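You operate a simulated robot arm through the tools that you are given. There is no shell and no other tool.

You are at the controls of a simulated robot arm. One attempt, no reset.

JOB
Rinse the dish brush and tip the dirty water out of its pot.
Fine: cold tap, off after; brush on the drain board while you tip the pot into the sink; pot back, brush standing in it. Set down upright: dish brush, brush pot. What is to be rubbed or washed off counts as gone when no trace of it is left.

It is judged by the outcome, as a careful person would: the job done as asked, and still so three seconds after it is handed in. It fails if anything else is knocked over, pushed out of place, dropped, spilled or broken.

ROBOT AND FRAMES
A 6-joint arm with a two-finger gripper, fixed in place. Base frame: the origin is at the foot of the arm, x ahead of it, y to its left, z up. Lengths are in mm, angles in rad, forces in N, time in s.
It reaches about 1298 mm from its shoulder. Its first joint turns from -2.601 to 2.601 rad. Payload 1.57 kg.
Tool frame: the origin (TCP) lies between the finger pads and is the grasp point; the fingertips stand 21 mm ahead of it; z points along the fingers, y is the line along which they close. Largest opening 70 mm; the body of the gripper starts 50 mm behind the TCP.
Orientation is told as [roll, pitch, yaw] about the base's x, y, z axes, in that order, counted from this pose: with the fingers straight down and closing along the base's y, the tool's x points along the base's -x, its y along +y and its z along -z.

CONTROLS
- The arm moves only by the tool move_arm. Its arguments are lists of equal length, an entry for each row: "dp": the shift along the tool's x, y, z in mm, a list of three; "delta_rot": the turn, a rotation vector about the tool's x, y, z in rad, a list of three; "fingers": the opening in per cent of the stroke, from 0 (shut) to 100 (fully open). In form: {"dp": [[tx, ty, tz], ...], "delta_rot": [[wx, wy, wz], ...], "fingers": [fingers, ...]}. A call has 1 to 20 rows; each row shifts and turns the commanded pose from where the row before left it, along the tool's axes as they then stand. Rows are played at 5 a second. More than 50 mm and 0.15 rad between two rows, or a gripper value outside its range, and nothing of the call is played. A pose out of reach is approached as far as the arm can. The call stops where the force on the tool passes 40 N (or 10 N more than at its start, if that is more) or the arm is blocked; 0.2 s more then pass. The fingers move at their own pace and stop on an object; they squeeze with about 30 N. The grip force told is the motor's: it shows also when the fingers shut on nothing. Time passes only in rows, and 0.2 s behind the last, so rows that do not move let the fingers close. It gives the time, the measured TCP pose, the force on the tool (base axes), the opening and the grip force at its end, in the units of the frame above (readings bear some noise), with the torque about the TCP (base axes, N m) and any sound that the robot's microphone picked up.
- Cameras (640 x 400 px; columns grow to the right, rows downward): "scene" is fixed at [222.9, -650, 1546.6]; the picture's right is [0.27, -0.96, 0.00], its down [-0.90, -0.26, -0.36] and it looks along [0.35, 0.10, -0.93] (base axes); focal length 214 px, centre (320, 200). "wrist" rides on the gripper at [79, 4, -81] in the tool frame; the picture's right is [-0.05, 1.00, 0.00], its down [-0.67, -0.04, -0.75] and it looks along [-0.74, -0.04, 0.67] (tool axes); focal length 256 px, centre (320, 200). There is no depth. A picture from a camera that has moved, and an enlarged one, comes with that camera's place and axes in the base frame and with its lens.
- camera(camera): a new picture of that camera. The clock stands still meanwhile.
- raise_lower(by): slides the trunk up (or, below 0, down) by that many mm; the arm rides with it, the base frame stays. It gives what a move gives, with no picture.
- close_up(camera, box): a new picture of the part [left, top, right, bottom] of that camera's present view, enlarged. The clock stands still meanwhile.
- finish_job(): hands the job in; it is judged then, once.

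Places have to be worked out from the pictures, the camera data and where the tool is seen. Open the gripper and draw the arm clear of the work before you hand the job in, unless the task says otherwise.

The tools are called as name(argument=value, ...) on one line, values as JSON. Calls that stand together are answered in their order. move_arm: Moves the arm, as the interface text tells. Its arguments: {"type":"object","properties":{"dp":{"type":"array","items":{"type":"array","items":{"type":"number"}}},"delta_rot":{"type":"array","items":{"type":"array","items":{"type":"number"}}},"fingers":{"type":"array","items":{"type":"number"}}},"required":["dp","delta_rot","fingers"]} The other tools are called the same way: raise_lower (by) slides the trunk up or down; camera (camera) takes a picture; close_up (camera, box) takes an enlarged picture of a part of a camera's view; finish_job () hands the job in.

At the start:

```text
t: 0.0
eef_pos: [532.3, -478.4, 1126.7]
tool_rot: [0.0, -0.001, 0.001]
wrist_force: [0.8, -0.3, 0.0]
ft_torque: [-0.04, 0.0, -0.03]
width: 69.9
grasp_force: 0.0
trunk travel left (down, up): [-809.0, 161.0]
```

scene: 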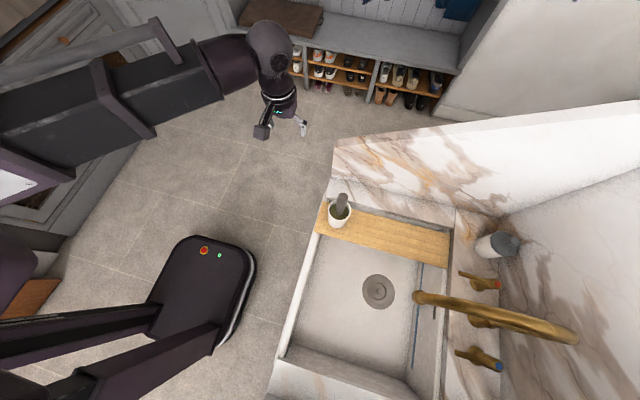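
wrist: 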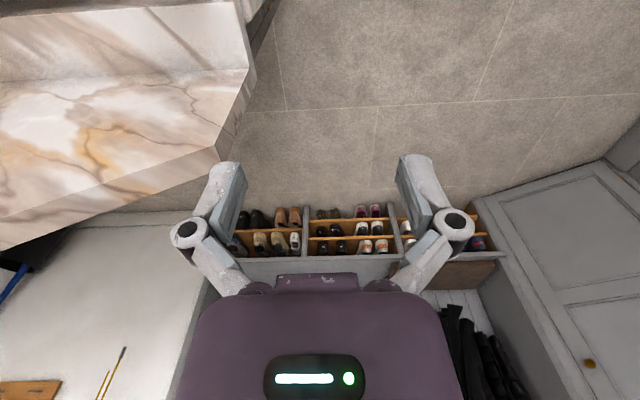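

I'll start by looking closely at the sink, the pot with the brush and the taps.

close_up(camera="scene", box=[300, 170, 460, 270])

close_up(camera="scene", box=[400, 220, 600, 400])

close_up(camera="scene", box=[260, 180, 480, 400])

```text
4.00 times, centred on (380, 220) of scene
camera zoom: at [222.9, -650.0, 1546.6], right [0.27, -0.96, 0.0], down [-0.9, -0.26, -0.36], along [0.35, 0.1, -0.93], focal length 858 px, centre (80, 120)
```

zoom: 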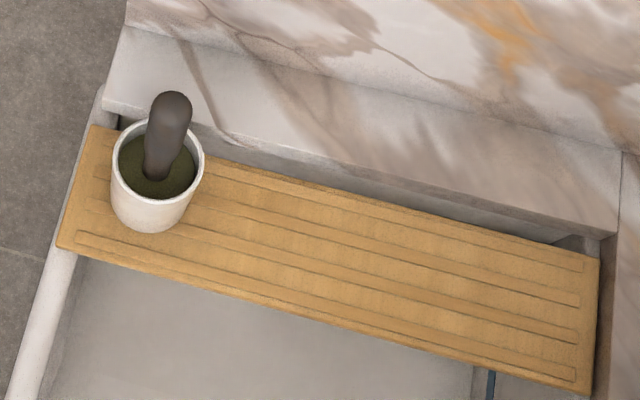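

```text
2.22 times, centred on (500, 310) of scene
camera zoom: at [222.9, -650.0, 1546.6], right [0.27, -0.96, 0.0], down [-0.9, -0.26, -0.36], along [0.35, 0.1, -0.93], focal length 477 px, centre (-80, -44)
```

zoom: 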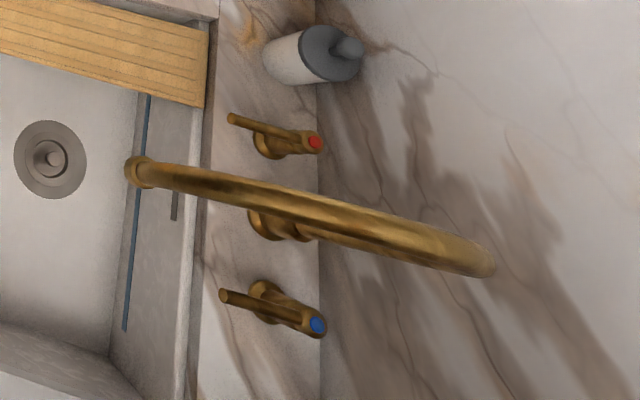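

```text
1.82 times, centred on (370, 290) of scene
camera zoom: at [222.9, -650.0, 1546.6], right [0.27, -0.96, 0.0], down [-0.9, -0.26, -0.36], along [0.35, 0.1, -0.93], focal length 390 px, centre (229, 36)
```

zoom: 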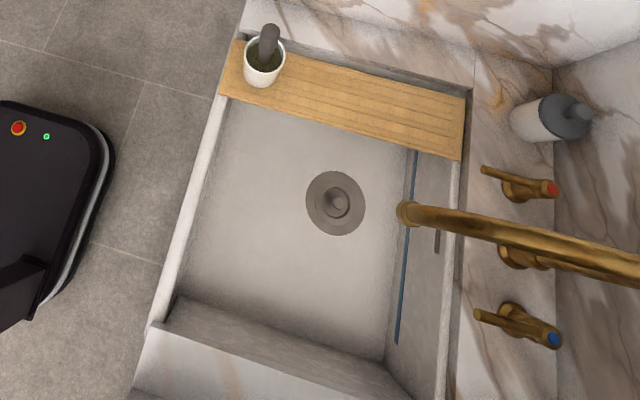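

The pot with the brush stands on the drain board's near-left end, the cold lever is the blue-marked one on the right. I'll bring the gripper back and turn it so that the wrist camera looks over the sink toward the taps.

move_arm(dp=[[45, -5, -15], [45, -5, -15], [45, -5, -15], [45, -5, -15], [0, 0, 0], [0, 0, 0], [0, 0, 0], [0, 0, 0], [0, 0, 0], [0, 0, 0], [0, 0, 0], [0, 0, 0], [0, 0, 0], [0, 0, 0], [0, 0, 0], [0, 0, 0]], delta_rot=[[0, 0, 0], [0, 0, 0], [0, 0, 0], [0, 0, 0], [0, 0, 0.145], [0, 0, 0.145], [0, 0, 0.145], [0, 0, 0.145], [0, 0, 0.145], [0, 0, 0.145], [0, 0, 0.145], [0, 0, 0.145], [0, 0, 0.145], [0, 0, 0.145], [0, 0, 0.12], [0, 0, 0]], fingers=[100, 100, 100, 100, 100, 100, 100, 100, 100, 100, 100, 100, 100, 100, 100, 100])

camera(camera="wrist")

camera(camera="scene")

```text
t: 3.4
eef_pos: [351.8, -498.1, 1128.7]
tool_rot: [0.0, -0.001, -1.572]
wrist_force: [-0.3, -0.6, 0.7]
ft_torque: [-0.03, -0.02, -0.02]
width: 70.0
grasp_force: 0.1
out of reach, approached as far as the arm can: row 1, 2, 3, 4
trunk travel left (down, up): [-809.0, 161.0]
```

```text
taken
camera wrist: at [356.7, -420.0, 1209.3], right [1.0, -0.06, 0.0], down [-0.04, -0.67, 0.75], along [-0.04, -0.74, -0.67], focal length 256 px, centre (320, 200)
```

wrist: 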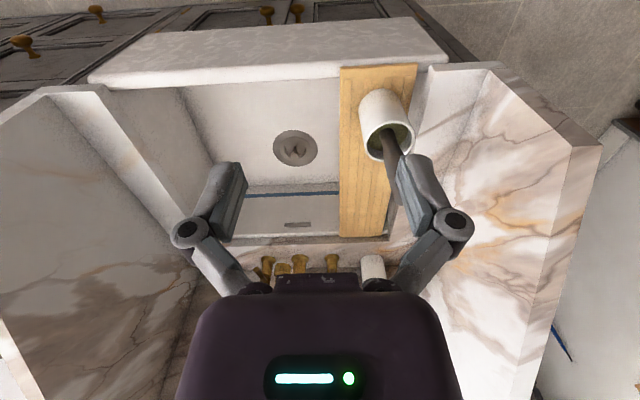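

```text
taken
```

scene: 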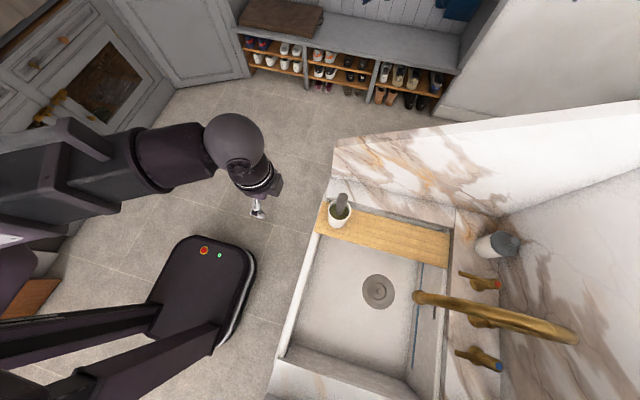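

The rim of the pot triangulates to about [450, -650, 884]. I'll enlarge the wrist view for details of pot, brush, taps and spout.

close_up(camera="wrist", box=[320, 60, 440, 240])

close_up(camera="wrist", box=[230, 180, 420, 290])

close_up(camera="wrist", box=[60, 20, 460, 270])

```text
2.22 times, centred on (380, 150) of wrist
camera zoom: at [356.7, -420.0, 1209.3], right [1.0, -0.06, 0.0], down [-0.04, -0.67, 0.75], along [-0.04, -0.74, -0.67], focal length 569 px, centre (187, 311)
```

zoom: 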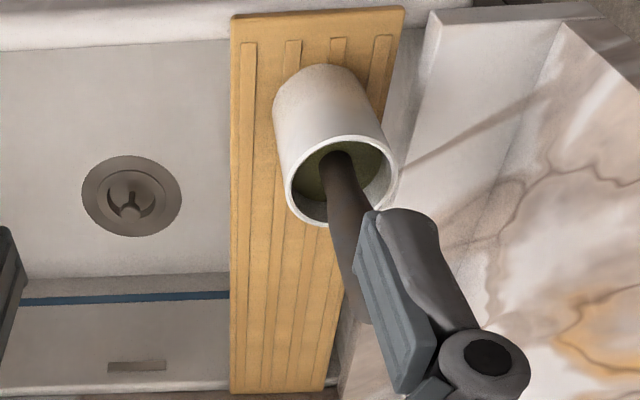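

```text
3.37 times, centred on (325, 235) of wrist
camera zoom: at [356.7, -420.0, 1209.3], right [1.0, -0.06, 0.0], down [-0.04, -0.67, 0.75], along [-0.04, -0.74, -0.67], focal length 862 px, centre (303, 82)
```

zoom: 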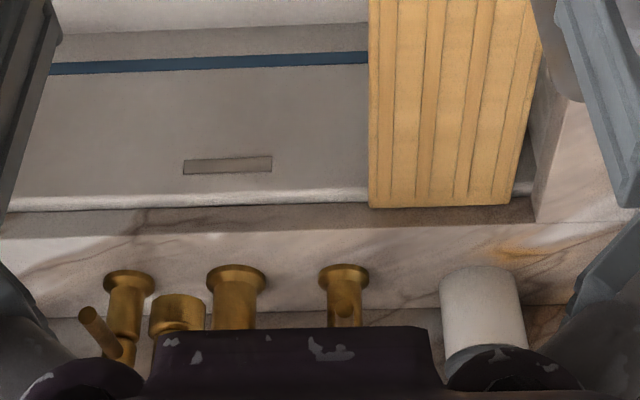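

```text
1.60 times, centred on (260, 145) of wrist
camera zoom: at [356.7, -420.0, 1209.3], right [1.0, -0.06, 0.0], down [-0.04, -0.67, 0.75], along [-0.04, -0.74, -0.67], focal length 410 px, centre (416, 288)
```

zoom: 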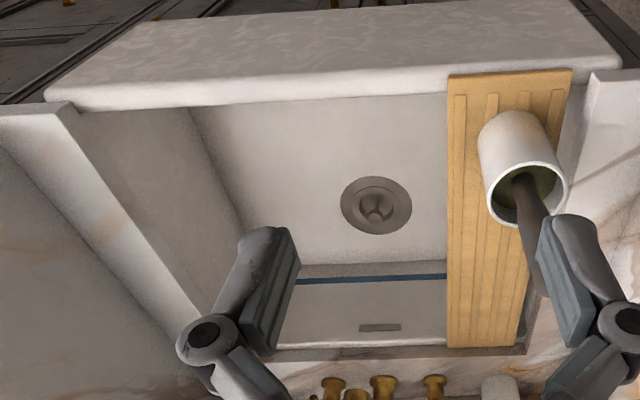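

Board top is at z≈794 (x 384–502, y −581…−1047), pot rim about 75 mm wide and so wider than the gripper opening; counter at the taps z≈804. I'll now swing the wrist to the opposite yaw so that, with the fingers pointing forward (−y), the camera is above the gripper.

move_arm(dp=[[0, 0, 0], [0, 0, 0], [0, 0, 0], [0, 0, 0], [0, 0, 0], [0, 0, 0], [0, 0, 0], [0, 0, 0], [0, 0, 0], [0, 0, 0], [0, 0, 0], [0, 0, 0], [0, 0, 0], [0, 0, 0], [0, 0, 0], [0, 0, 0], [0, 0, 0], [0, 0, 0], [0, 0, 0], [0, 0, 0]], delta_rot=[[0, 0, -0.148], [0, 0, -0.148], [0, 0, -0.148], [0, 0, -0.148], [0, 0, -0.148], [0, 0, -0.148], [0, 0, -0.148], [0, 0, -0.148], [0, 0, -0.148], [0, 0, -0.148], [0, 0, -0.148], [0, 0, -0.148], [0, 0, -0.148], [0, 0, -0.148], [0, 0, -0.148], [0, 0, -0.148], [0, 0, -0.148], [0, 0, -0.148], [0, 0, -0.148], [0, 0, -0.148]], fingers=[100, 100, 100, 100, 100, 100, 100, 100, 100, 100, 100, 100, 100, 100, 100, 100, 100, 100, 100, 100])

```text
t: 7.6
eef_pos: [352.3, -498.4, 1126.9]
tool_rot: [0.001, 0.001, 1.391]
wrist_force: [0.5, 0.7, -1.1]
ft_torque: [-0.04, 0.02, -0.01]
width: 70.0
grasp_force: 0.0
trunk travel left (down, up): [-809.0, 161.0]
```

The yaw went through fine. Next I finish the yaw and pitch the fingers forward toward the taps.

move_arm(dp=[[0, 0, 0], [0, 0, 0], [0, 0, 0], [0, 0, 0], [0, 0, 0], [0, 0, 0], [0, 0, 0], [0, 0, 0], [0, 0, 0], [0, 0, 0], [0, 0, 0], [0, 0, 0], [0, 0, 0]], delta_rot=[[0, 0, -0.09], [0, 0, -0.09], [0, 0.145, 0], [0, 0.145, 0], [0, 0.145, 0], [0, 0.145, 0], [0, 0.145, 0], [0, 0.145, 0], [0, 0.145, 0], [0, 0.145, 0], [0, 0.145, 0], [0, 0.145, 0], [0, 0.12, 0]], fingers=[100, 100, 100, 100, 100, 100, 100, 100, 100, 100, 100, 100, 100])

camera(camera="wrist")

camera(camera="scene")

```text
t: 10.4
eef_pos: [388.5, -537.7, 1313.6]
tool_rot: [-1.014, 1.57, 0.556]
wrist_force: [0.3, 0.0, 0.1]
ft_torque: [0.0, -0.02, 0.0]
width: 70.0
grasp_force: 0.1
out of reach, approached as far as the arm can: row 4, 5, 6, 7, 8, 9, 10, 11, 12, 13
trunk travel left (down, up): [-809.0, 161.0]
```

```text
taken
camera wrist: at [383.7, -458.1, 1393.5], right [-1.0, 0.0, -0.05], down [0.04, 0.75, -0.67], along [0.04, -0.67, -0.74], focal length 256 px, centre (320, 200)
```

wrist: 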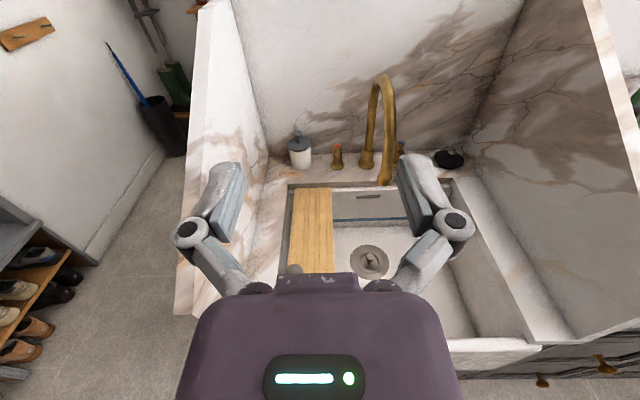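

```text
taken
```

scene: 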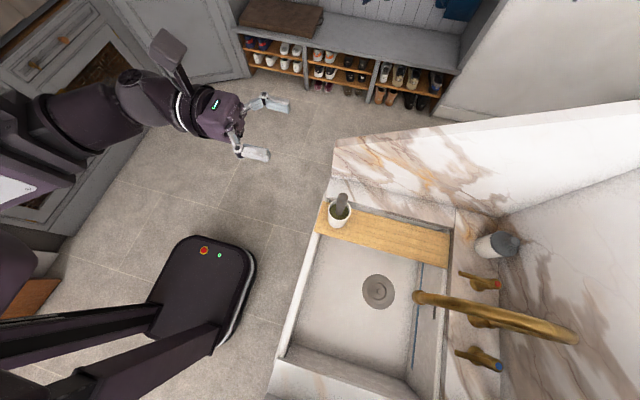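

The tool is now horizontal and the wrist view is good (image right = −x). I'll enlarge the taps, spout and board from here before lowering the trunk.

close_up(camera="wrist", box=[270, 60, 480, 200])

close_up(camera="wrist", box=[240, 140, 480, 290])

```text
2.86 times, centred on (375, 130) of wrist
camera zoom: at [383.7, -458.1, 1393.5], right [-1.0, 0.0, -0.05], down [0.04, 0.75, -0.67], along [0.04, -0.67, -0.74], focal length 731 px, centre (163, 400)
```

zoom: 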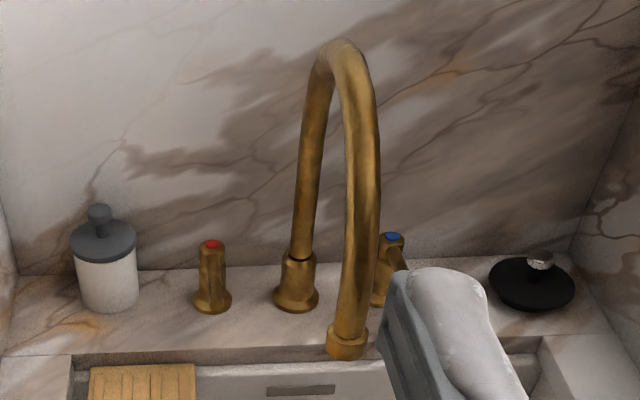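

```text
2.67 times, centred on (360, 215) of wrist
camera zoom: at [383.7, -458.1, 1393.5], right [-1.0, 0.0, -0.05], down [0.04, 0.75, -0.67], along [0.04, -0.67, -0.74], focal length 683 px, centre (213, 160)
```

zoom: 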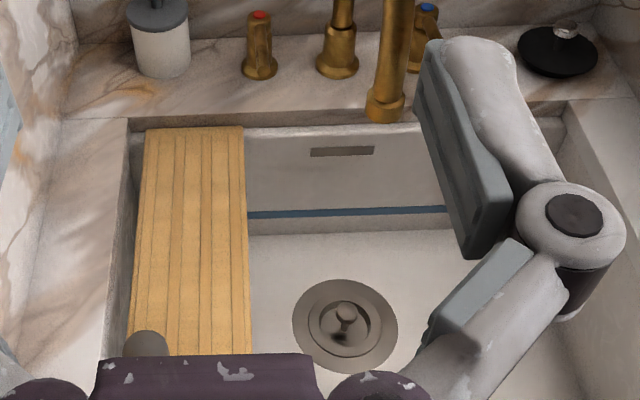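

Triangulated: spout outlet ≈[256,−890,975], drain ≈[257,−882,620], cold-tap top ≈[159,−1126,908] with its lever pointing to the front, tip ≈[154,−1033,892]. I'll lower the trunk by 200 to get a workable posture for the low, horizontal reach.

raise_lower(by=-200)

camera(camera="scene")

camera(camera="wrist")

```text
t: 12.6
eef_pos: [387.1, -537.1, 1113.6]
tool_rot: [-0.152, 1.568, 1.417]
wrist_force: [0.1, 0.5, -0.1]
ft_torque: [0.02, -0.01, 0.04]
width: 70.0
grasp_force: 0.1
trunk travel left (down, up): [-609.0, 361.0]
```

```text
taken
```

scene: 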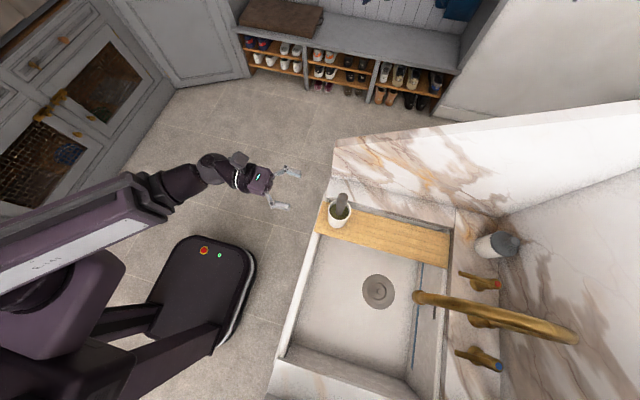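

```text
taken
camera wrist: at [383.6, -458.4, 1193.4], right [-1.0, 0.0, -0.05], down [0.04, 0.75, -0.66], along [0.04, -0.67, -0.75], focal length 256 px, centre (320, 200)
```

wrist: 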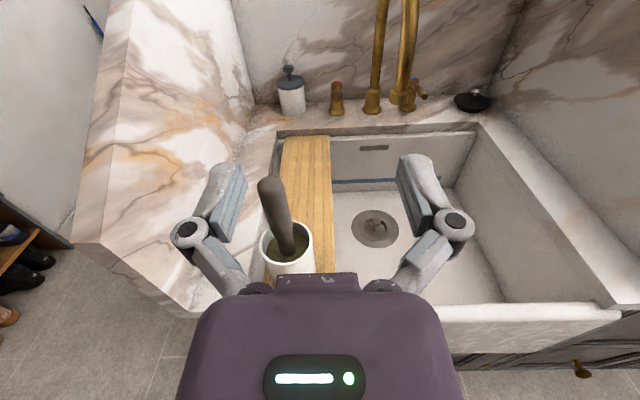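

The brush and pot are now clear in the wrist view. I'll enlarge both the brush/pot and the taps.

close_up(camera="wrist", box=[230, 160, 350, 280])

close_up(camera="wrist", box=[330, 40, 510, 150])

close_up(camera="scene", box=[310, 180, 370, 240])

```text
3.33 times, centred on (290, 220) of wrist
camera zoom: at [383.6, -458.4, 1193.4], right [-1.0, 0.0, -0.05], down [0.04, 0.75, -0.66], along [0.04, -0.67, -0.75], focal length 853 px, centre (420, 133)
```

zoom: 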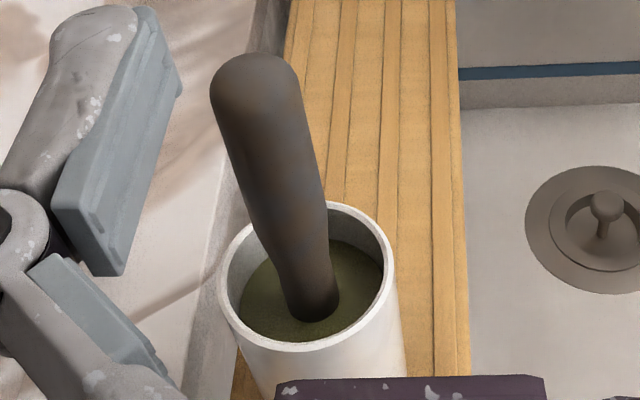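

```text
3.56 times, centred on (420, 95) of wrist
camera zoom: at [383.6, -458.4, 1193.4], right [-1.0, 0.0, -0.05], down [0.04, 0.75, -0.66], along [0.04, -0.67, -0.75], focal length 910 px, centre (-36, 573)
```

zoom: 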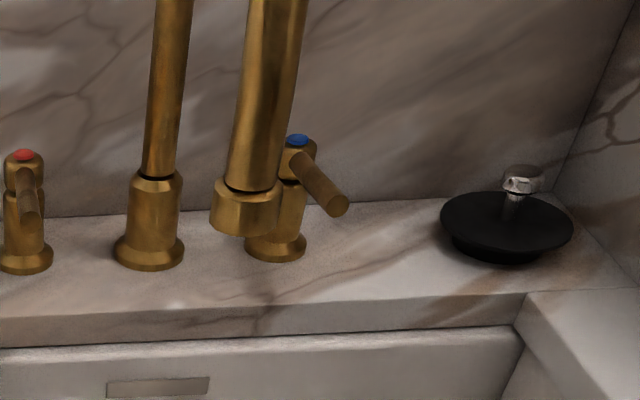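

```text
6.67 times, centred on (340, 210) of scene
camera zoom: at [222.9, -650.0, 1546.6], right [0.27, -0.96, 0.0], down [-0.9, -0.26, -0.36], along [0.35, 0.1, -0.93], focal length 1430 px, centre (187, 133)
```

zoom: 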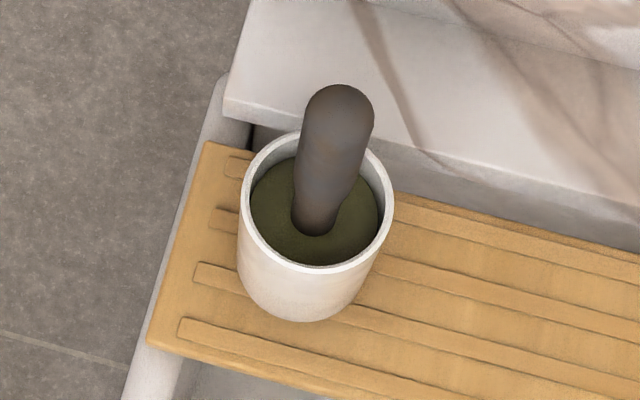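

Brush is standing vertical at x≈448, y≈−651 (top ≈1012, water level ≈866, rim ≈890). First the tap: I'll close the fingers and bring them as a "stick" to the +x side of the cold lever, coming below the spout.

move_arm(dp=[[-24.7, 23.9, 29.2], [-24.7, 23.9, 29.2], [-24.7, 23.9, 29.2], [-24.7, 23.9, 29.2], [-24.7, 23.9, 29.2], [-24.7, 23.9, 29.2], [-24.7, 23.9, 29.2], [-24.7, 23.9, 29.2], [-24.7, 23.9, 29.2]], delta_rot=[[0, 0, 0], [0, 0, 0], [0, 0, 0], [0, 0, 0], [0, 0, 0], [0, 0, 0], [0, 0, 0], [0, 0, 0], [0, 0, 0]], fingers=[0, 0, 0, 0, 0, 0, 0, 0, 0])

camera(camera="wrist")

camera(camera="scene")

```text
t: 14.6
eef_pos: [172.3, -801.1, 1113.6]
tool_rot: [-0.069, 1.565, 1.501]
wrist_force: [0.2, 0.5, -0.5]
ft_torque: [0.01, 0.0, -0.05]
width: 0.0
grasp_force: 28.9
out of reach, approached as far as the arm can: row 1, 2, 3, 4, 5, 6, 7, 8, 9
trunk travel left (down, up): [-609.0, 361.0]
```

```text
taken
camera wrist: at [167.7, -721.5, 1192.9], right [-1.0, 0.0, -0.05], down [0.04, 0.75, -0.66], along [0.04, -0.66, -0.75], focal length 256 px, centre (320, 200)
```

wrist: 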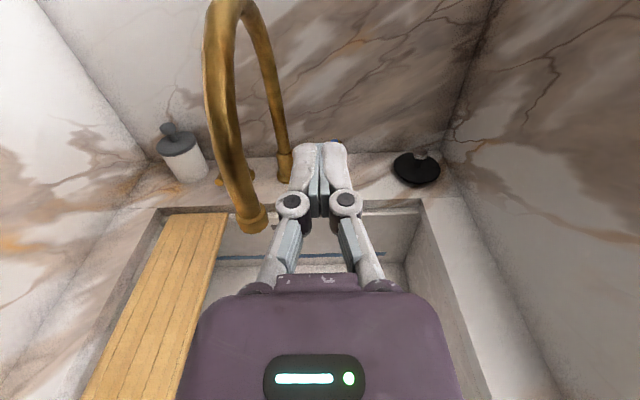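

```text
taken
```

scene: 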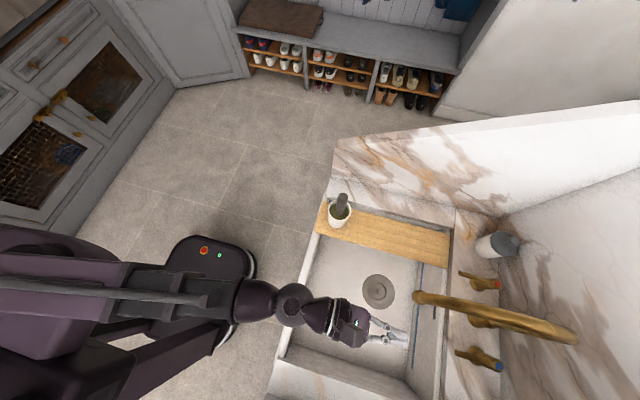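

Vertical motion turns out to come only from the trunk (the arm's wrist stays at trunk height), so z goes through raise_lower. I'll lower by 222 to bring the closed fingers to lever height (z≈892), here clear of spout and rims.

raise_lower(by=-222)

camera(camera="wrist")

camera(camera="scene")

```text
t: 16.9
eef_pos: [171.3, -800.1, 889.9]
tool_rot: [-0.086, 1.566, 1.483]
wrist_force: [-0.2, -0.2, 0.0]
ft_torque: [-0.02, -0.02, 0.0]
width: 0.0
grasp_force: 28.3
trunk travel left (down, up): [-387.0, 583.0]
```

```text
taken
camera wrist: at [167.9, -720.8, 971.0], right [-1.0, 0.0, -0.05], down [0.04, 0.75, -0.66], along [0.04, -0.66, -0.75], focal length 256 px, centre (320, 200)
```

wrist: 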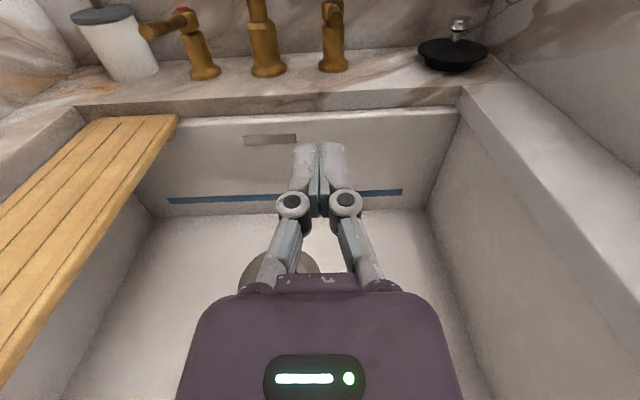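

```text
taken
```

scene: 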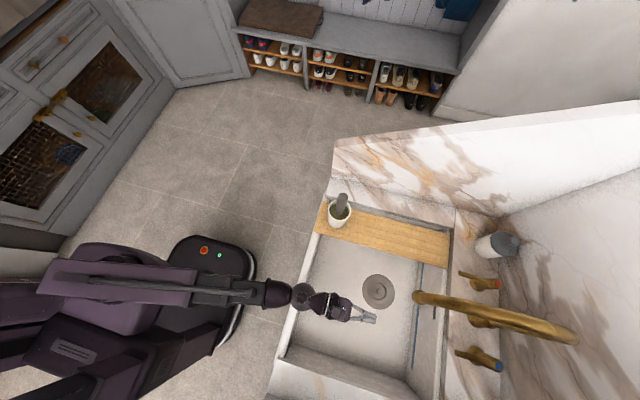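

Let me check the cold lever's position in the enlarged wrist view before advancing.

close_up(camera="wrist", box=[290, 0, 370, 80])

close_up(camera="scene", box=[320, 270, 520, 390])

```text
5.00 times, centred on (330, 40) of wrist
camera zoom: at [167.9, -720.8, 971.0], right [-1.0, 0.0, -0.05], down [0.04, 0.75, -0.66], along [0.04, -0.66, -0.75], focal length 1280 px, centre (270, 1000)
```

zoom: 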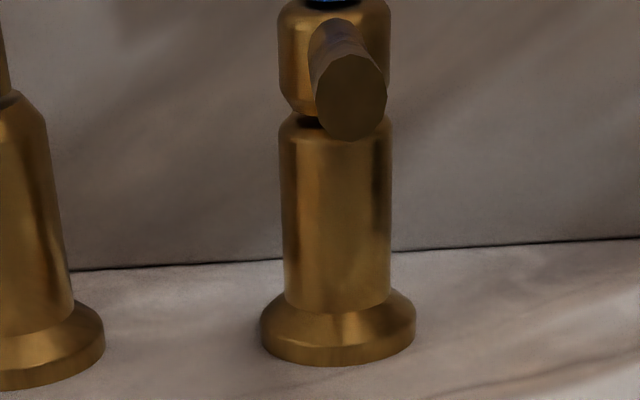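

```text
3.20 times, centred on (420, 330) of scene
camera zoom: at [222.9, -650.0, 1546.6], right [0.27, -0.96, 0.0], down [-0.9, -0.26, -0.36], along [0.35, 0.1, -0.93], focal length 686 px, centre (0, -216)
```

zoom: 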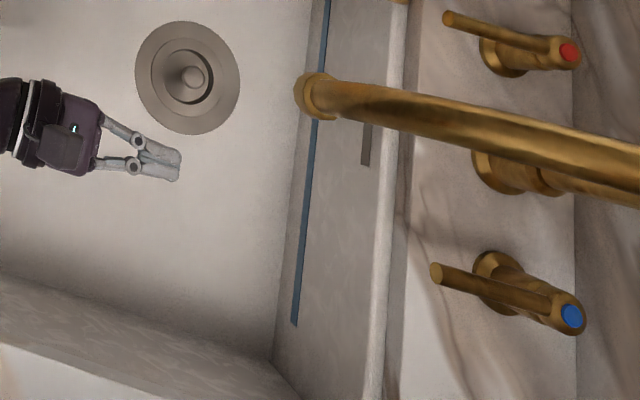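

Lever tip refined to ≈[156,−1031,896], rod ≈15 mm thick, pivot at ≈[156,−1126]. I raise 5 mm and advance with the closed fingers to just in front of and beside (+x) the lever.

raise_lower(by=5)

move_arm(dp=[[0, -5, 40], [0, -6, 40], [0, 0, 40], [0, 0, 40], [0, 0, 40]], delta_rot=[[0, 0, 0], [0, 0, 0], [0, 0, 0], [0, 0, 0], [0, 0, 0]], fingers=[0, 0, 0, 0, 0])

camera(camera="wrist")

close_up(camera="scene", box=[360, 280, 520, 390])

```text
t: 17.5
eef_pos: [171.3, -799.7, 896.6]
tool_rot: [-0.08, 1.565, 1.492]
wrist_force: [-0.7, 0.6, 0.3]
ft_torque: [0.03, 0.0, 0.05]
width: 0.1
grasp_force: 28.9
trunk travel left (down, up): [-392.0, 578.0]
```

```text
t: 18.7
eef_pos: [183.5, -1000.3, 896.3]
tool_rot: [-0.053, 1.567, 1.517]
wrist_force: [0.3, -0.7, -0.3]
ft_torque: [0.0, -0.01, -0.03]
width: 0.1
grasp_force: 28.8
trunk travel left (down, up): [-392.0, 578.0]
```

```text
taken
camera wrist: at [178.6, -921.4, 975.9], right [-1.0, 0.0, -0.05], down [0.04, 0.75, -0.66], along [0.04, -0.66, -0.75], focal length 256 px, centre (320, 200)
```

wrist: 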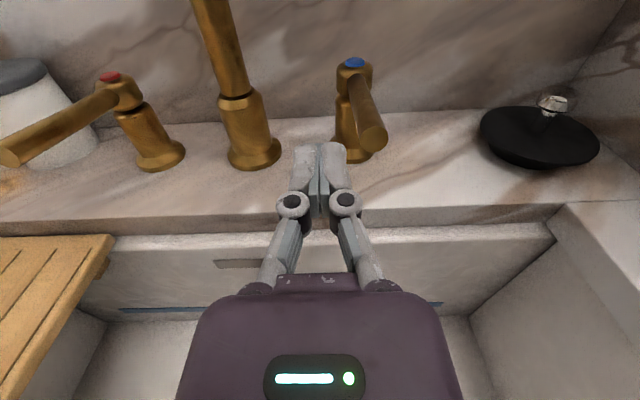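

```text
3.64 times, centred on (440, 335) of scene
camera zoom: at [222.9, -650.0, 1546.6], right [0.27, -0.96, 0.0], down [-0.9, -0.26, -0.36], along [0.35, 0.1, -0.93], focal length 780 px, centre (-116, -291)
```

zoom: 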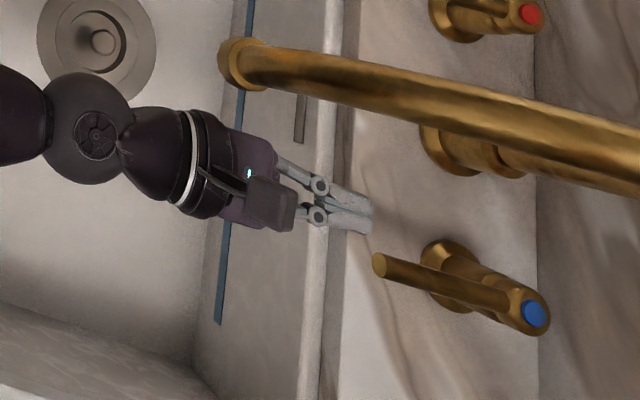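

Fingers are level with the lever and about 8 mm clear on its +x side. I advance 50 mm alongside it, then make a small push toward −x and watch force and sound.

move_arm(dp=[[0, 0, 25], [0, 0, 25], [0, 6, 0], [0, 6, 0], [0, 5, 0], [0, 5, 0]], delta_rot=[[0, 0, 0], [0, 0, 0], [0, 0, 0], [0, 0, 0], [0, 0, 0], [0, 0, 0]], fingers=[0, 0, 0, 0, 0, 0])

camera(camera="wrist")

close_up(camera="scene", box=[360, 280, 520, 390])

```text
t: 20.1
eef_pos: [162.0, -1050.2, 895.1]
tool_rot: [-0.031, 1.562, 1.538]
wrist_force: [0.1, 0.2, -0.2]
ft_torque: [0.02, 0.01, 0.01]
width: 0.0
grasp_force: 28.3
trunk travel left (down, up): [-392.0, 578.0]
```

```text
taken
camera wrist: at [156.2, -971.0, 975.7], right [-1.0, 0.0, -0.05], down [0.04, 0.75, -0.66], along [0.04, -0.66, -0.75], focal length 256 px, centre (320, 200)
```

wrist: 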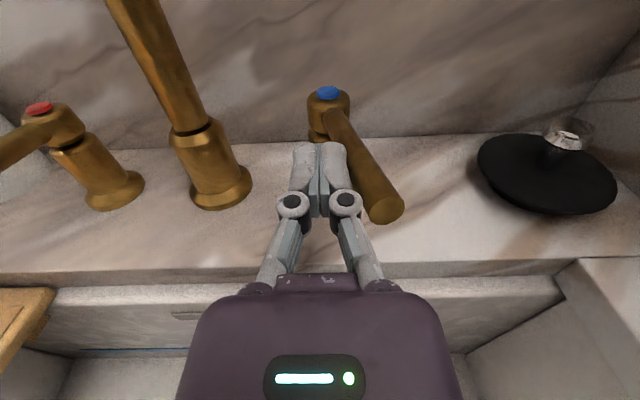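

```text
3.64 times, centred on (440, 335) of scene
camera zoom: at [222.9, -650.0, 1546.6], right [0.27, -0.96, 0.0], down [-0.9, -0.26, -0.36], along [0.35, 0.1, -0.93], focal length 780 px, centre (-116, -291)
```

zoom: 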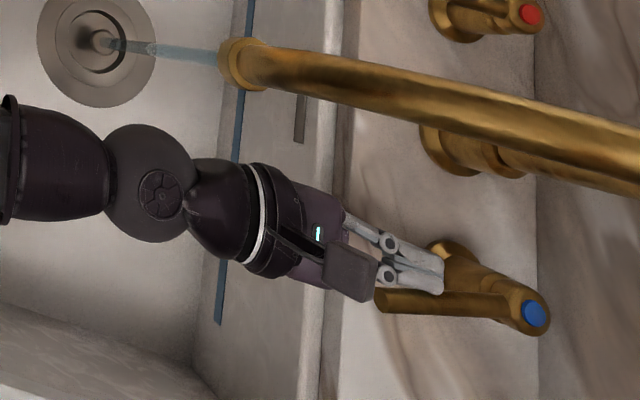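

The lever turns easily toward −x and a thin stream already falls into the drain. I'll open it somewhat more for a good rinsing flow.

move_arm(dp=[[0, 6, 0], [0, 6, 1], [0, 6, 2], [0, 4, 2]], delta_rot=[[0, 0, 0], [0, 0, 0], [0, 0, 0], [0, 0, 0]], fingers=[0, 0, 0, 0])

close_up(camera="scene", box=[360, 280, 520, 390])

camera(camera="wrist")

```text
t: 21.1
eef_pos: [138.6, -1055.6, 894.9]
tool_rot: [-0.09, 1.563, 1.479]
wrist_force: [0.3, -0.6, -0.2]
ft_torque: [-0.06, 0.02, 0.0]
width: 0.0
grasp_force: 28.2
trunk travel left (down, up): [-392.0, 578.0]
```

```text
3.64 times, centred on (440, 335) of scene
camera zoom: at [222.9, -650.0, 1546.6], right [0.27, -0.96, 0.0], down [-0.9, -0.26, -0.36], along [0.35, 0.1, -0.93], focal length 780 px, centre (-116, -291)
```

zoom: 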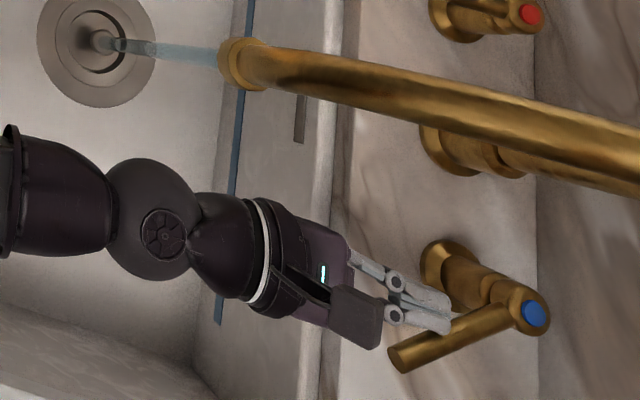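

```text
taken
camera wrist: at [134.3, -976.2, 975.7], right [-1.0, 0.0, -0.05], down [0.04, 0.75, -0.66], along [0.04, -0.66, -0.75], focal length 256 px, centre (320, 200)
```

wrist: 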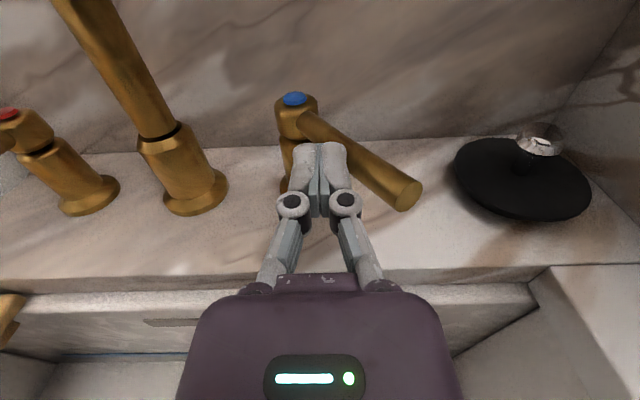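

The lever is about 40° open and a steady stream runs into the drain. I back away along +y, then go round to in front of the brush (raising to z≈950), with the fingers opening.

move_arm(dp=[[0, 0, -42], [0, 0, -42], [0, 0, -42], [0, 0, -42], [0, 0, -42], [0, 0, -42], [0, -23, -37.5], [0, -23, -37.5], [0, -23, -37.5], [0, -23, -37.5], [0, -23, -37.5], [0, -23, -37.5], [0, -23, -37.5]], delta_rot=[[0, 0, 0], [0, 0, 0], [0, 0, 0], [0, 0, 0], [0, 0, 0], [0, 0, 0], [0, 0, 0], [0, 0, 0], [0, 0, 0], [0, 0, 0], [0, 0, 0], [0, 0, 0], [0, 0, 0]], fingers=[0, 0, 0, 0, 0, 0, 0, 0, 0, 50, 100, 100, 100])

raise_lower(by=60)

camera(camera="scene")

```text
t: 23.9
eef_pos: [328.3, -586.3, 896.3]
tool_rot: [-0.081, 1.565, 1.488]
wrist_force: [-0.8, -0.4, -1.3]
ft_torque: [-0.01, -0.02, 0.03]
width: 70.0
grasp_force: 0.0
out of reach, approached as far as the arm can: row 11, 12, 13
trunk travel left (down, up): [-392.0, 578.0]
```

```text
t: 24.9
eef_pos: [327.4, -587.2, 955.2]
tool_rot: [-0.069, 1.566, 1.502]
wrist_force: [0.1, -0.7, -0.2]
ft_torque: [-0.01, 0.02, -0.02]
width: 70.0
grasp_force: 0.0
trunk travel left (down, up): [-452.0, 518.0]
```

```text
taken
```

scene: 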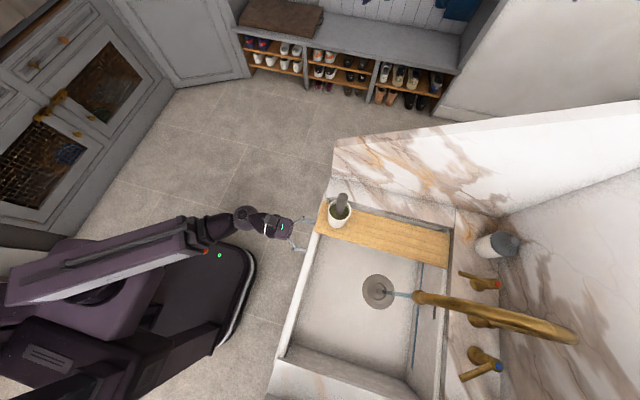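

The stream runs straight into the drain. I move +x at this distance (tips stay ~28 mm in front of the handle) to line up with the brush, then check alignment in the wrist view.

move_arm(dp=[[0, -30, 0], [0, -30, 0], [0, -30, 0], [0, -31, 0]], delta_rot=[[0, 0, 0], [0, 0, 0], [0, 0, 0], [0, 0, 0]], fingers=[100, 100, 100, 100])

camera(camera="wrist")

close_up(camera="scene", box=[260, 160, 400, 260])

```text
t: 25.9
eef_pos: [448.0, -588.0, 956.2]
tool_rot: [-0.074, 1.565, 1.493]
wrist_force: [-0.5, 0.0, -0.5]
ft_torque: [-0.02, 0.02, 0.02]
width: 70.0
grasp_force: 0.1
trunk travel left (down, up): [-452.0, 518.0]
```

```text
taken
camera wrist: at [444.7, -507.8, 1036.0], right [-1.0, 0.0, -0.05], down [0.04, 0.75, -0.66], along [0.04, -0.66, -0.75], focal length 256 px, centre (320, 200)
```

wrist: 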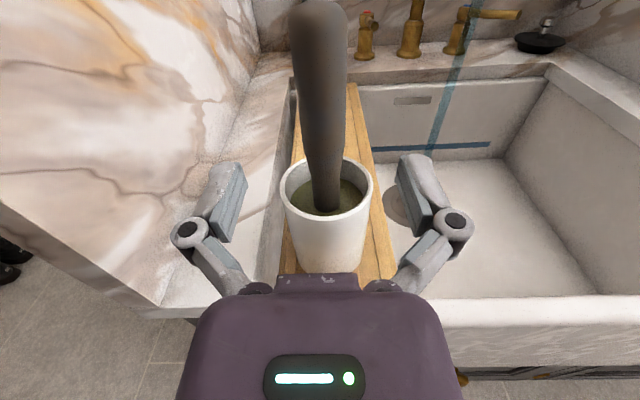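

```text
4.00 times, centred on (330, 210) of scene
camera zoom: at [222.9, -650.0, 1546.6], right [0.27, -0.96, 0.0], down [-0.9, -0.26, -0.36], along [0.35, 0.1, -0.93], focal length 858 px, centre (280, 160)
```

zoom: 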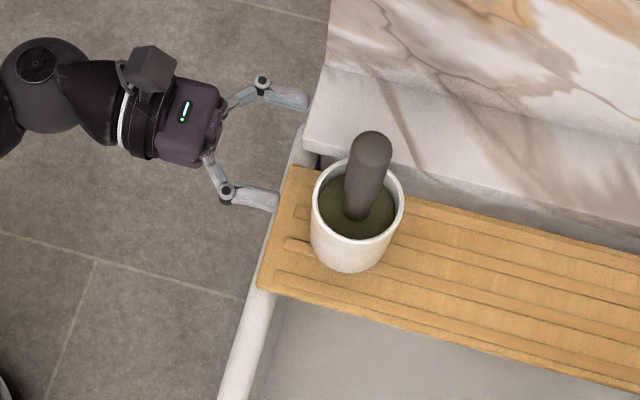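

The handle is centred between the open fingers. I advance 58 mm so the handle lies between the pads, and close.

move_arm(dp=[[0, 0, 20], [0, 0, 20], [0, 0, 18], [0, 0, 0], [0, 0, 0], [0, 0, 0], [0, 0, 0], [0, 0, 0]], delta_rot=[[0, 0, 0], [0, 0, 0], [0, 0, 0], [0, 0, 0], [0, 0, 0], [0, 0, 0], [0, 0, 0], [0, 0, 0]], fingers=[100, 100, 100, 100, 10, 10, 10, 10])

camera(camera="wrist")

close_up(camera="scene", box=[260, 160, 400, 260])

```text
t: 27.7
eef_pos: [449.8, -645.9, 956.1]
tool_rot: [-0.051, 1.565, 1.517]
wrist_force: [-0.3, 0.0, -0.2]
ft_torque: [-0.07, 0.01, -0.01]
width: 25.3
grasp_force: 30.2
trunk travel left (down, up): [-452.0, 518.0]
```

```text
taken
camera wrist: at [445.2, -566.4, 1036.0], right [-1.0, 0.0, -0.05], down [0.04, 0.75, -0.66], along [0.04, -0.66, -0.75], focal length 256 px, centre (320, 200)
```

wrist: 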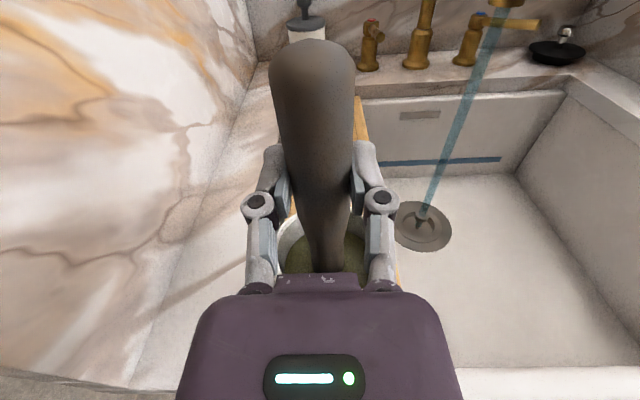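

```text
4.00 times, centred on (330, 210) of scene
camera zoom: at [222.9, -650.0, 1546.6], right [0.27, -0.96, 0.0], down [-0.9, -0.26, -0.36], along [0.35, 0.1, -0.93], focal length 858 px, centre (280, 160)
```

zoom: 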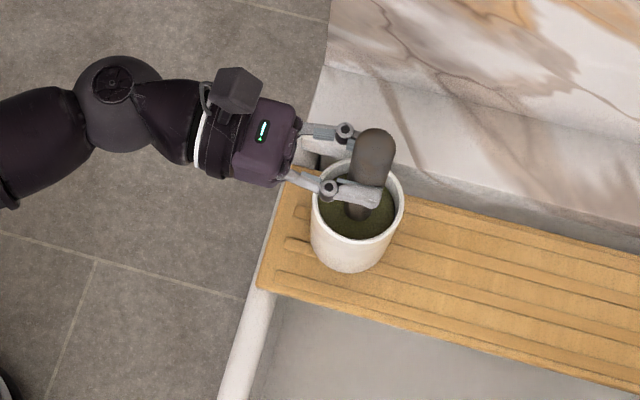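

Gripped (25 mm). I note this pose [449.8, −645.9, 956.1] for putting the brush back, and lift the brush straight up out of the pot by the trunk.

raise_lower(by=60)

raise_lower(by=75)

close_up(camera="scene", box=[260, 160, 420, 260])

camera(camera="wrist")

```text
t: 28.7
eef_pos: [449.4, -646.3, 1014.4]
tool_rot: [-0.056, 1.566, 1.514]
wrist_force: [-0.2, -0.6, -0.7]
ft_torque: [-0.03, -0.02, 0.05]
width: 25.4
grasp_force: 29.7
trunk travel left (down, up): [-512.0, 458.0]
```

```text
t: 29.8
eef_pos: [449.6, -645.6, 1090.4]
tool_rot: [-0.054, 1.566, 1.515]
wrist_force: [-0.7, 0.2, -1.2]
ft_torque: [0.02, 0.0, -0.01]
width: 25.2
grasp_force: 30.0
trunk travel left (down, up): [-587.0, 383.0]
```

```text
4.00 times, centred on (340, 210) of scene
camera zoom: at [222.9, -650.0, 1546.6], right [0.27, -0.96, 0.0], down [-0.9, -0.26, -0.36], along [0.35, 0.1, -0.93], focal length 858 px, centre (240, 160)
```

zoom: 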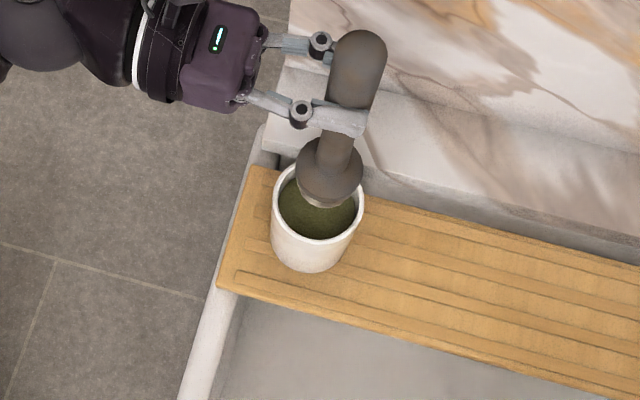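

```text
taken
camera wrist: at [445.3, -566.4, 1170.9], right [-1.0, 0.0, -0.05], down [0.04, 0.75, -0.66], along [0.04, -0.66, -0.75], focal length 256 px, centre (320, 200)
```

wrist: 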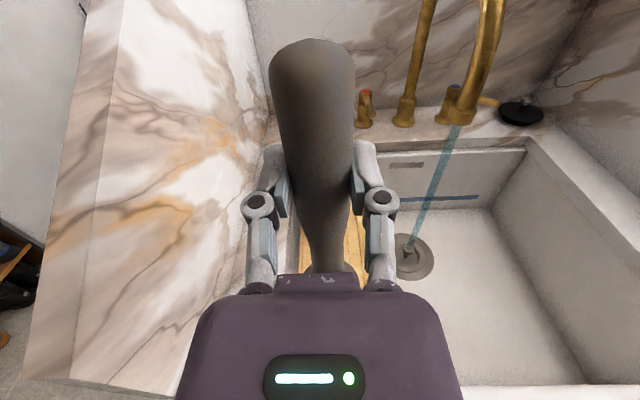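

The brush has a round ~49 mm head with bristles underneath, standing geometry: bristle tips ≈158 mm below the TCP. I move it over the sink (any drips fall there) and roll it so that the brush lies horizontally with the head toward −x.

move_arm(dp=[[0, 37.5, 28], [0, 37.5, 28], [0, 37.5, 28], [0, 37.5, 28], [0, 0, 0], [0, 0, 0], [0, 0, 0], [0, 0, 0], [0, 0, 0], [0, 0, 0], [0, 0, 0], [0, 0, 0], [0, 0, 0], [0, 0, 0], [0, 0, 0]], delta_rot=[[0, 0, 0], [0, 0, 0], [0, 0, 0], [0, 0, 0], [0, 0, -0.143], [0, 0, -0.143], [0, 0, -0.143], [0, 0, -0.143], [0, 0, -0.143], [0, 0, -0.143], [0, 0, -0.143], [0, 0, -0.143], [0, 0, -0.143], [0, 0, -0.143], [0, 0, -0.143]], fingers=[10, 10, 10, 10, 10, 10, 10, 10, 10, 10, 10, 10, 10, 10, 10])

camera(camera="scene")

camera(camera="wrist")

```text
t: 33.0
eef_pos: [293.1, -758.2, 1100.3]
tool_rot: [1.618, 0.017, -3.134]
wrist_force: [-0.1, -0.5, -1.4]
ft_torque: [0.01, -0.06, 0.02]
width: 25.4
grasp_force: 30.0
out of reach, approached as far as the arm can: row 15
trunk travel left (down, up): [-587.0, 383.0]
```

```text
taken
```

scene: 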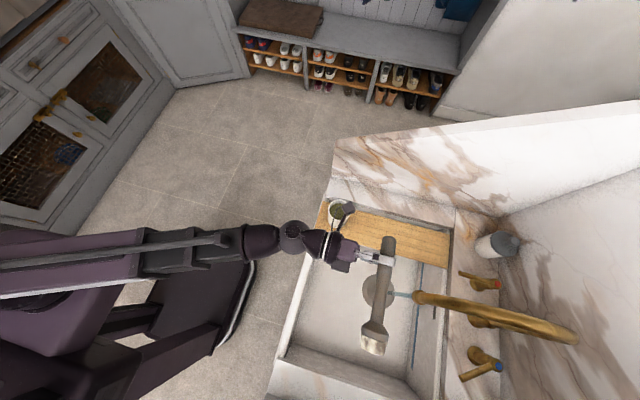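

```text
taken
camera wrist: at [372.6, -679.0, 1102.8], right [-0.07, 0.05, 1.0], down [-0.67, 0.74, -0.08], along [-0.74, -0.67, -0.02], focal length 256 px, centre (320, 200)
```

wrist: 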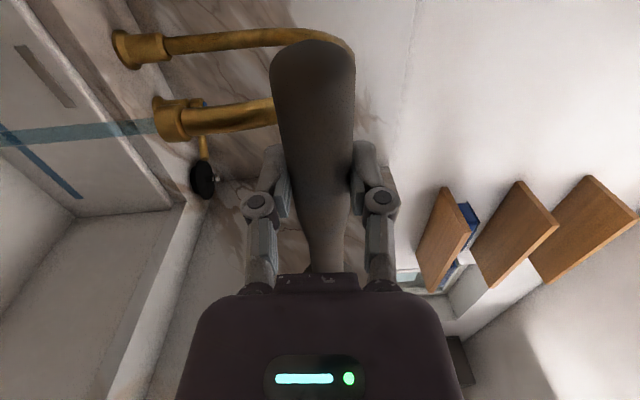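

The roll just about reached −90° (joint limit there). Let me look closely at the brush head.

close_up(camera="scene", box=[340, 220, 440, 370])

```text
2.67 times, centred on (390, 295) of scene
camera zoom: at [222.9, -650.0, 1546.6], right [0.27, -0.96, 0.0], down [-0.9, -0.26, -0.36], along [0.35, 0.1, -0.93], focal length 572 px, centre (133, -53)
```

zoom: 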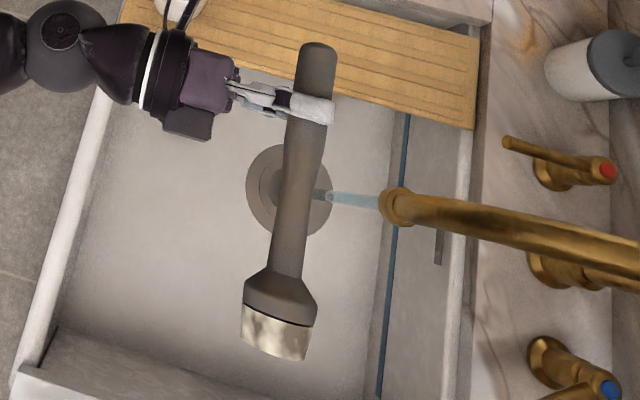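

The bristles show brown dirt patches. With the arm at +x the forearm would come too close to the pot at rinsing height, so I'll roll the brush back upright, shift toward −x, and roll the other way (head toward +x, arm on the −x side).

move_arm(dp=[[0, 0, 0], [0, 0, 0], [0, 0, 0], [0, 0, 0], [0, 0, 0], [0, 0, 0], [0, 0, 0], [0, 0, 0], [0, 0, 0], [0, 0, 0], [0, 0, 0]], delta_rot=[[0, 0, 0.143], [0, 0, 0.143], [0, 0, 0.143], [0, 0, 0.143], [0, 0, 0.143], [0, 0, 0.143], [0, 0, 0.143], [0, 0, 0.143], [0, 0, 0.143], [0, 0, 0.143], [0, 0, 0.143]], fingers=[10, 10, 10, 10, 10, 10, 10, 10, 10, 10, 10])

camera(camera="wrist")

```text
t: 35.4
eef_pos: [294.7, -759.5, 1099.8]
tool_rot: [-2.643, 1.519, -1.066]
wrist_force: [0.1, 0.3, -1.1]
ft_torque: [0.01, -0.03, 0.0]
width: 25.4
grasp_force: 29.8
trunk travel left (down, up): [-587.0, 383.0]
```

```text
taken
camera wrist: at [287.5, -676.3, 1176.2], right [-1.0, -0.01, -0.08], down [0.05, 0.71, -0.7], along [0.06, -0.7, -0.71], focal length 256 px, centre (320, 200)
```

wrist: 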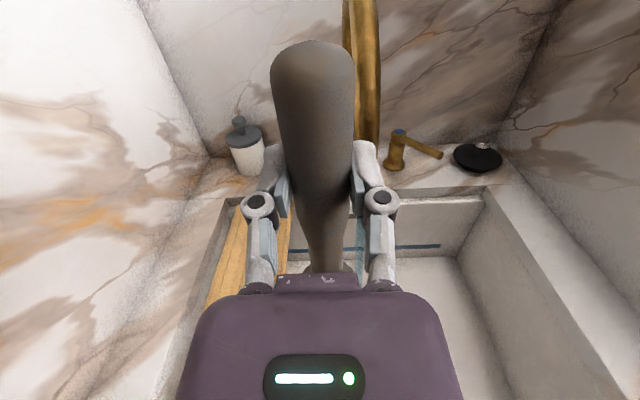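

The tool is tilted up by ~0.05 rad from the joint-limit row; I correct that, shift 180 mm toward −x over the sink, and roll +90° so that the head points toward +x.

move_arm(dp=[[-9, 0, 0], [0, 45, 0], [0, 45, 0], [0, 45, 0], [0, 45, 0], [0, 0, 0], [0, 0, 0], [0, 0, 0], [0, 0, 0], [0, 0, 0], [0, 0, 0], [0, 0, 0], [0, 0, 0], [0, 0, 0], [0, 0, 0], [0, 0, 0]], delta_rot=[[0, -0.047, 0], [0, 0, 0], [0, 0, 0], [0, 0, 0], [0, 0, 0], [0, 0, 0.14], [0, 0, 0.14], [0, 0, 0.14], [0, 0, 0.14], [0, 0, 0.14], [0, 0, 0.14], [0, 0, 0.14], [0, 0, 0.14], [0, 0, 0.14], [0, 0, 0.14], [0, 0, 0.14]], fingers=[10, 10, 10, 10, 10, 10, 10, 10, 10, 10, 10, 10, 10, 10, 10, 10])

camera(camera="wrist")

camera(camera="scene")

```text
t: 38.8
eef_pos: [115.9, -761.5, 1092.1]
tool_rot: [-1.57, 0.005, 0.006]
wrist_force: [0.7, -0.6, -1.5]
ft_torque: [0.0, 0.07, -0.04]
width: 25.3
grasp_force: 29.5
out of reach, approached as far as the arm can: row 4
trunk travel left (down, up): [-587.0, 383.0]
```

```text
taken
camera wrist: at [34.7, -682.3, 1088.2], right [0.05, 0.0, -1.0], down [0.66, 0.75, 0.03], along [0.75, -0.66, 0.03], focal length 256 px, centre (320, 200)
```

wrist: 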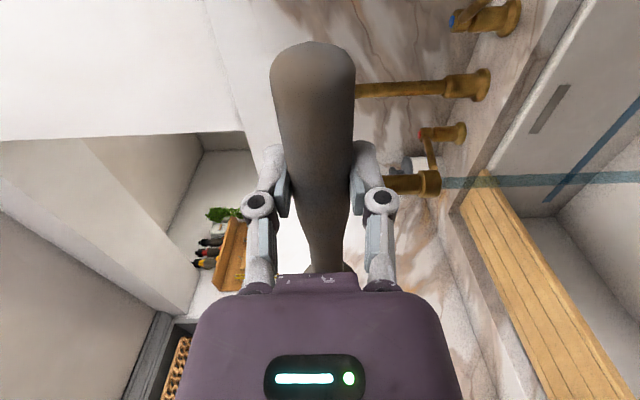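

```text
taken
```

scene: 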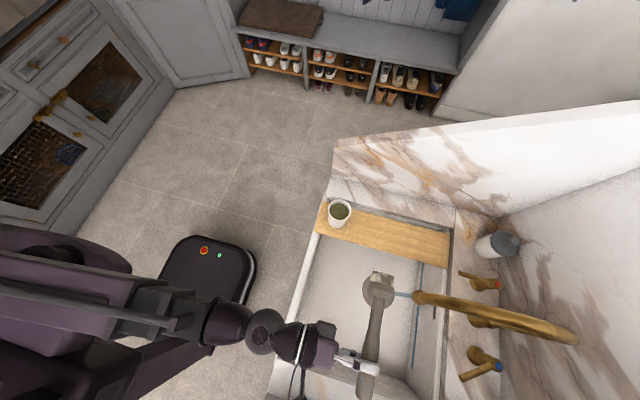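

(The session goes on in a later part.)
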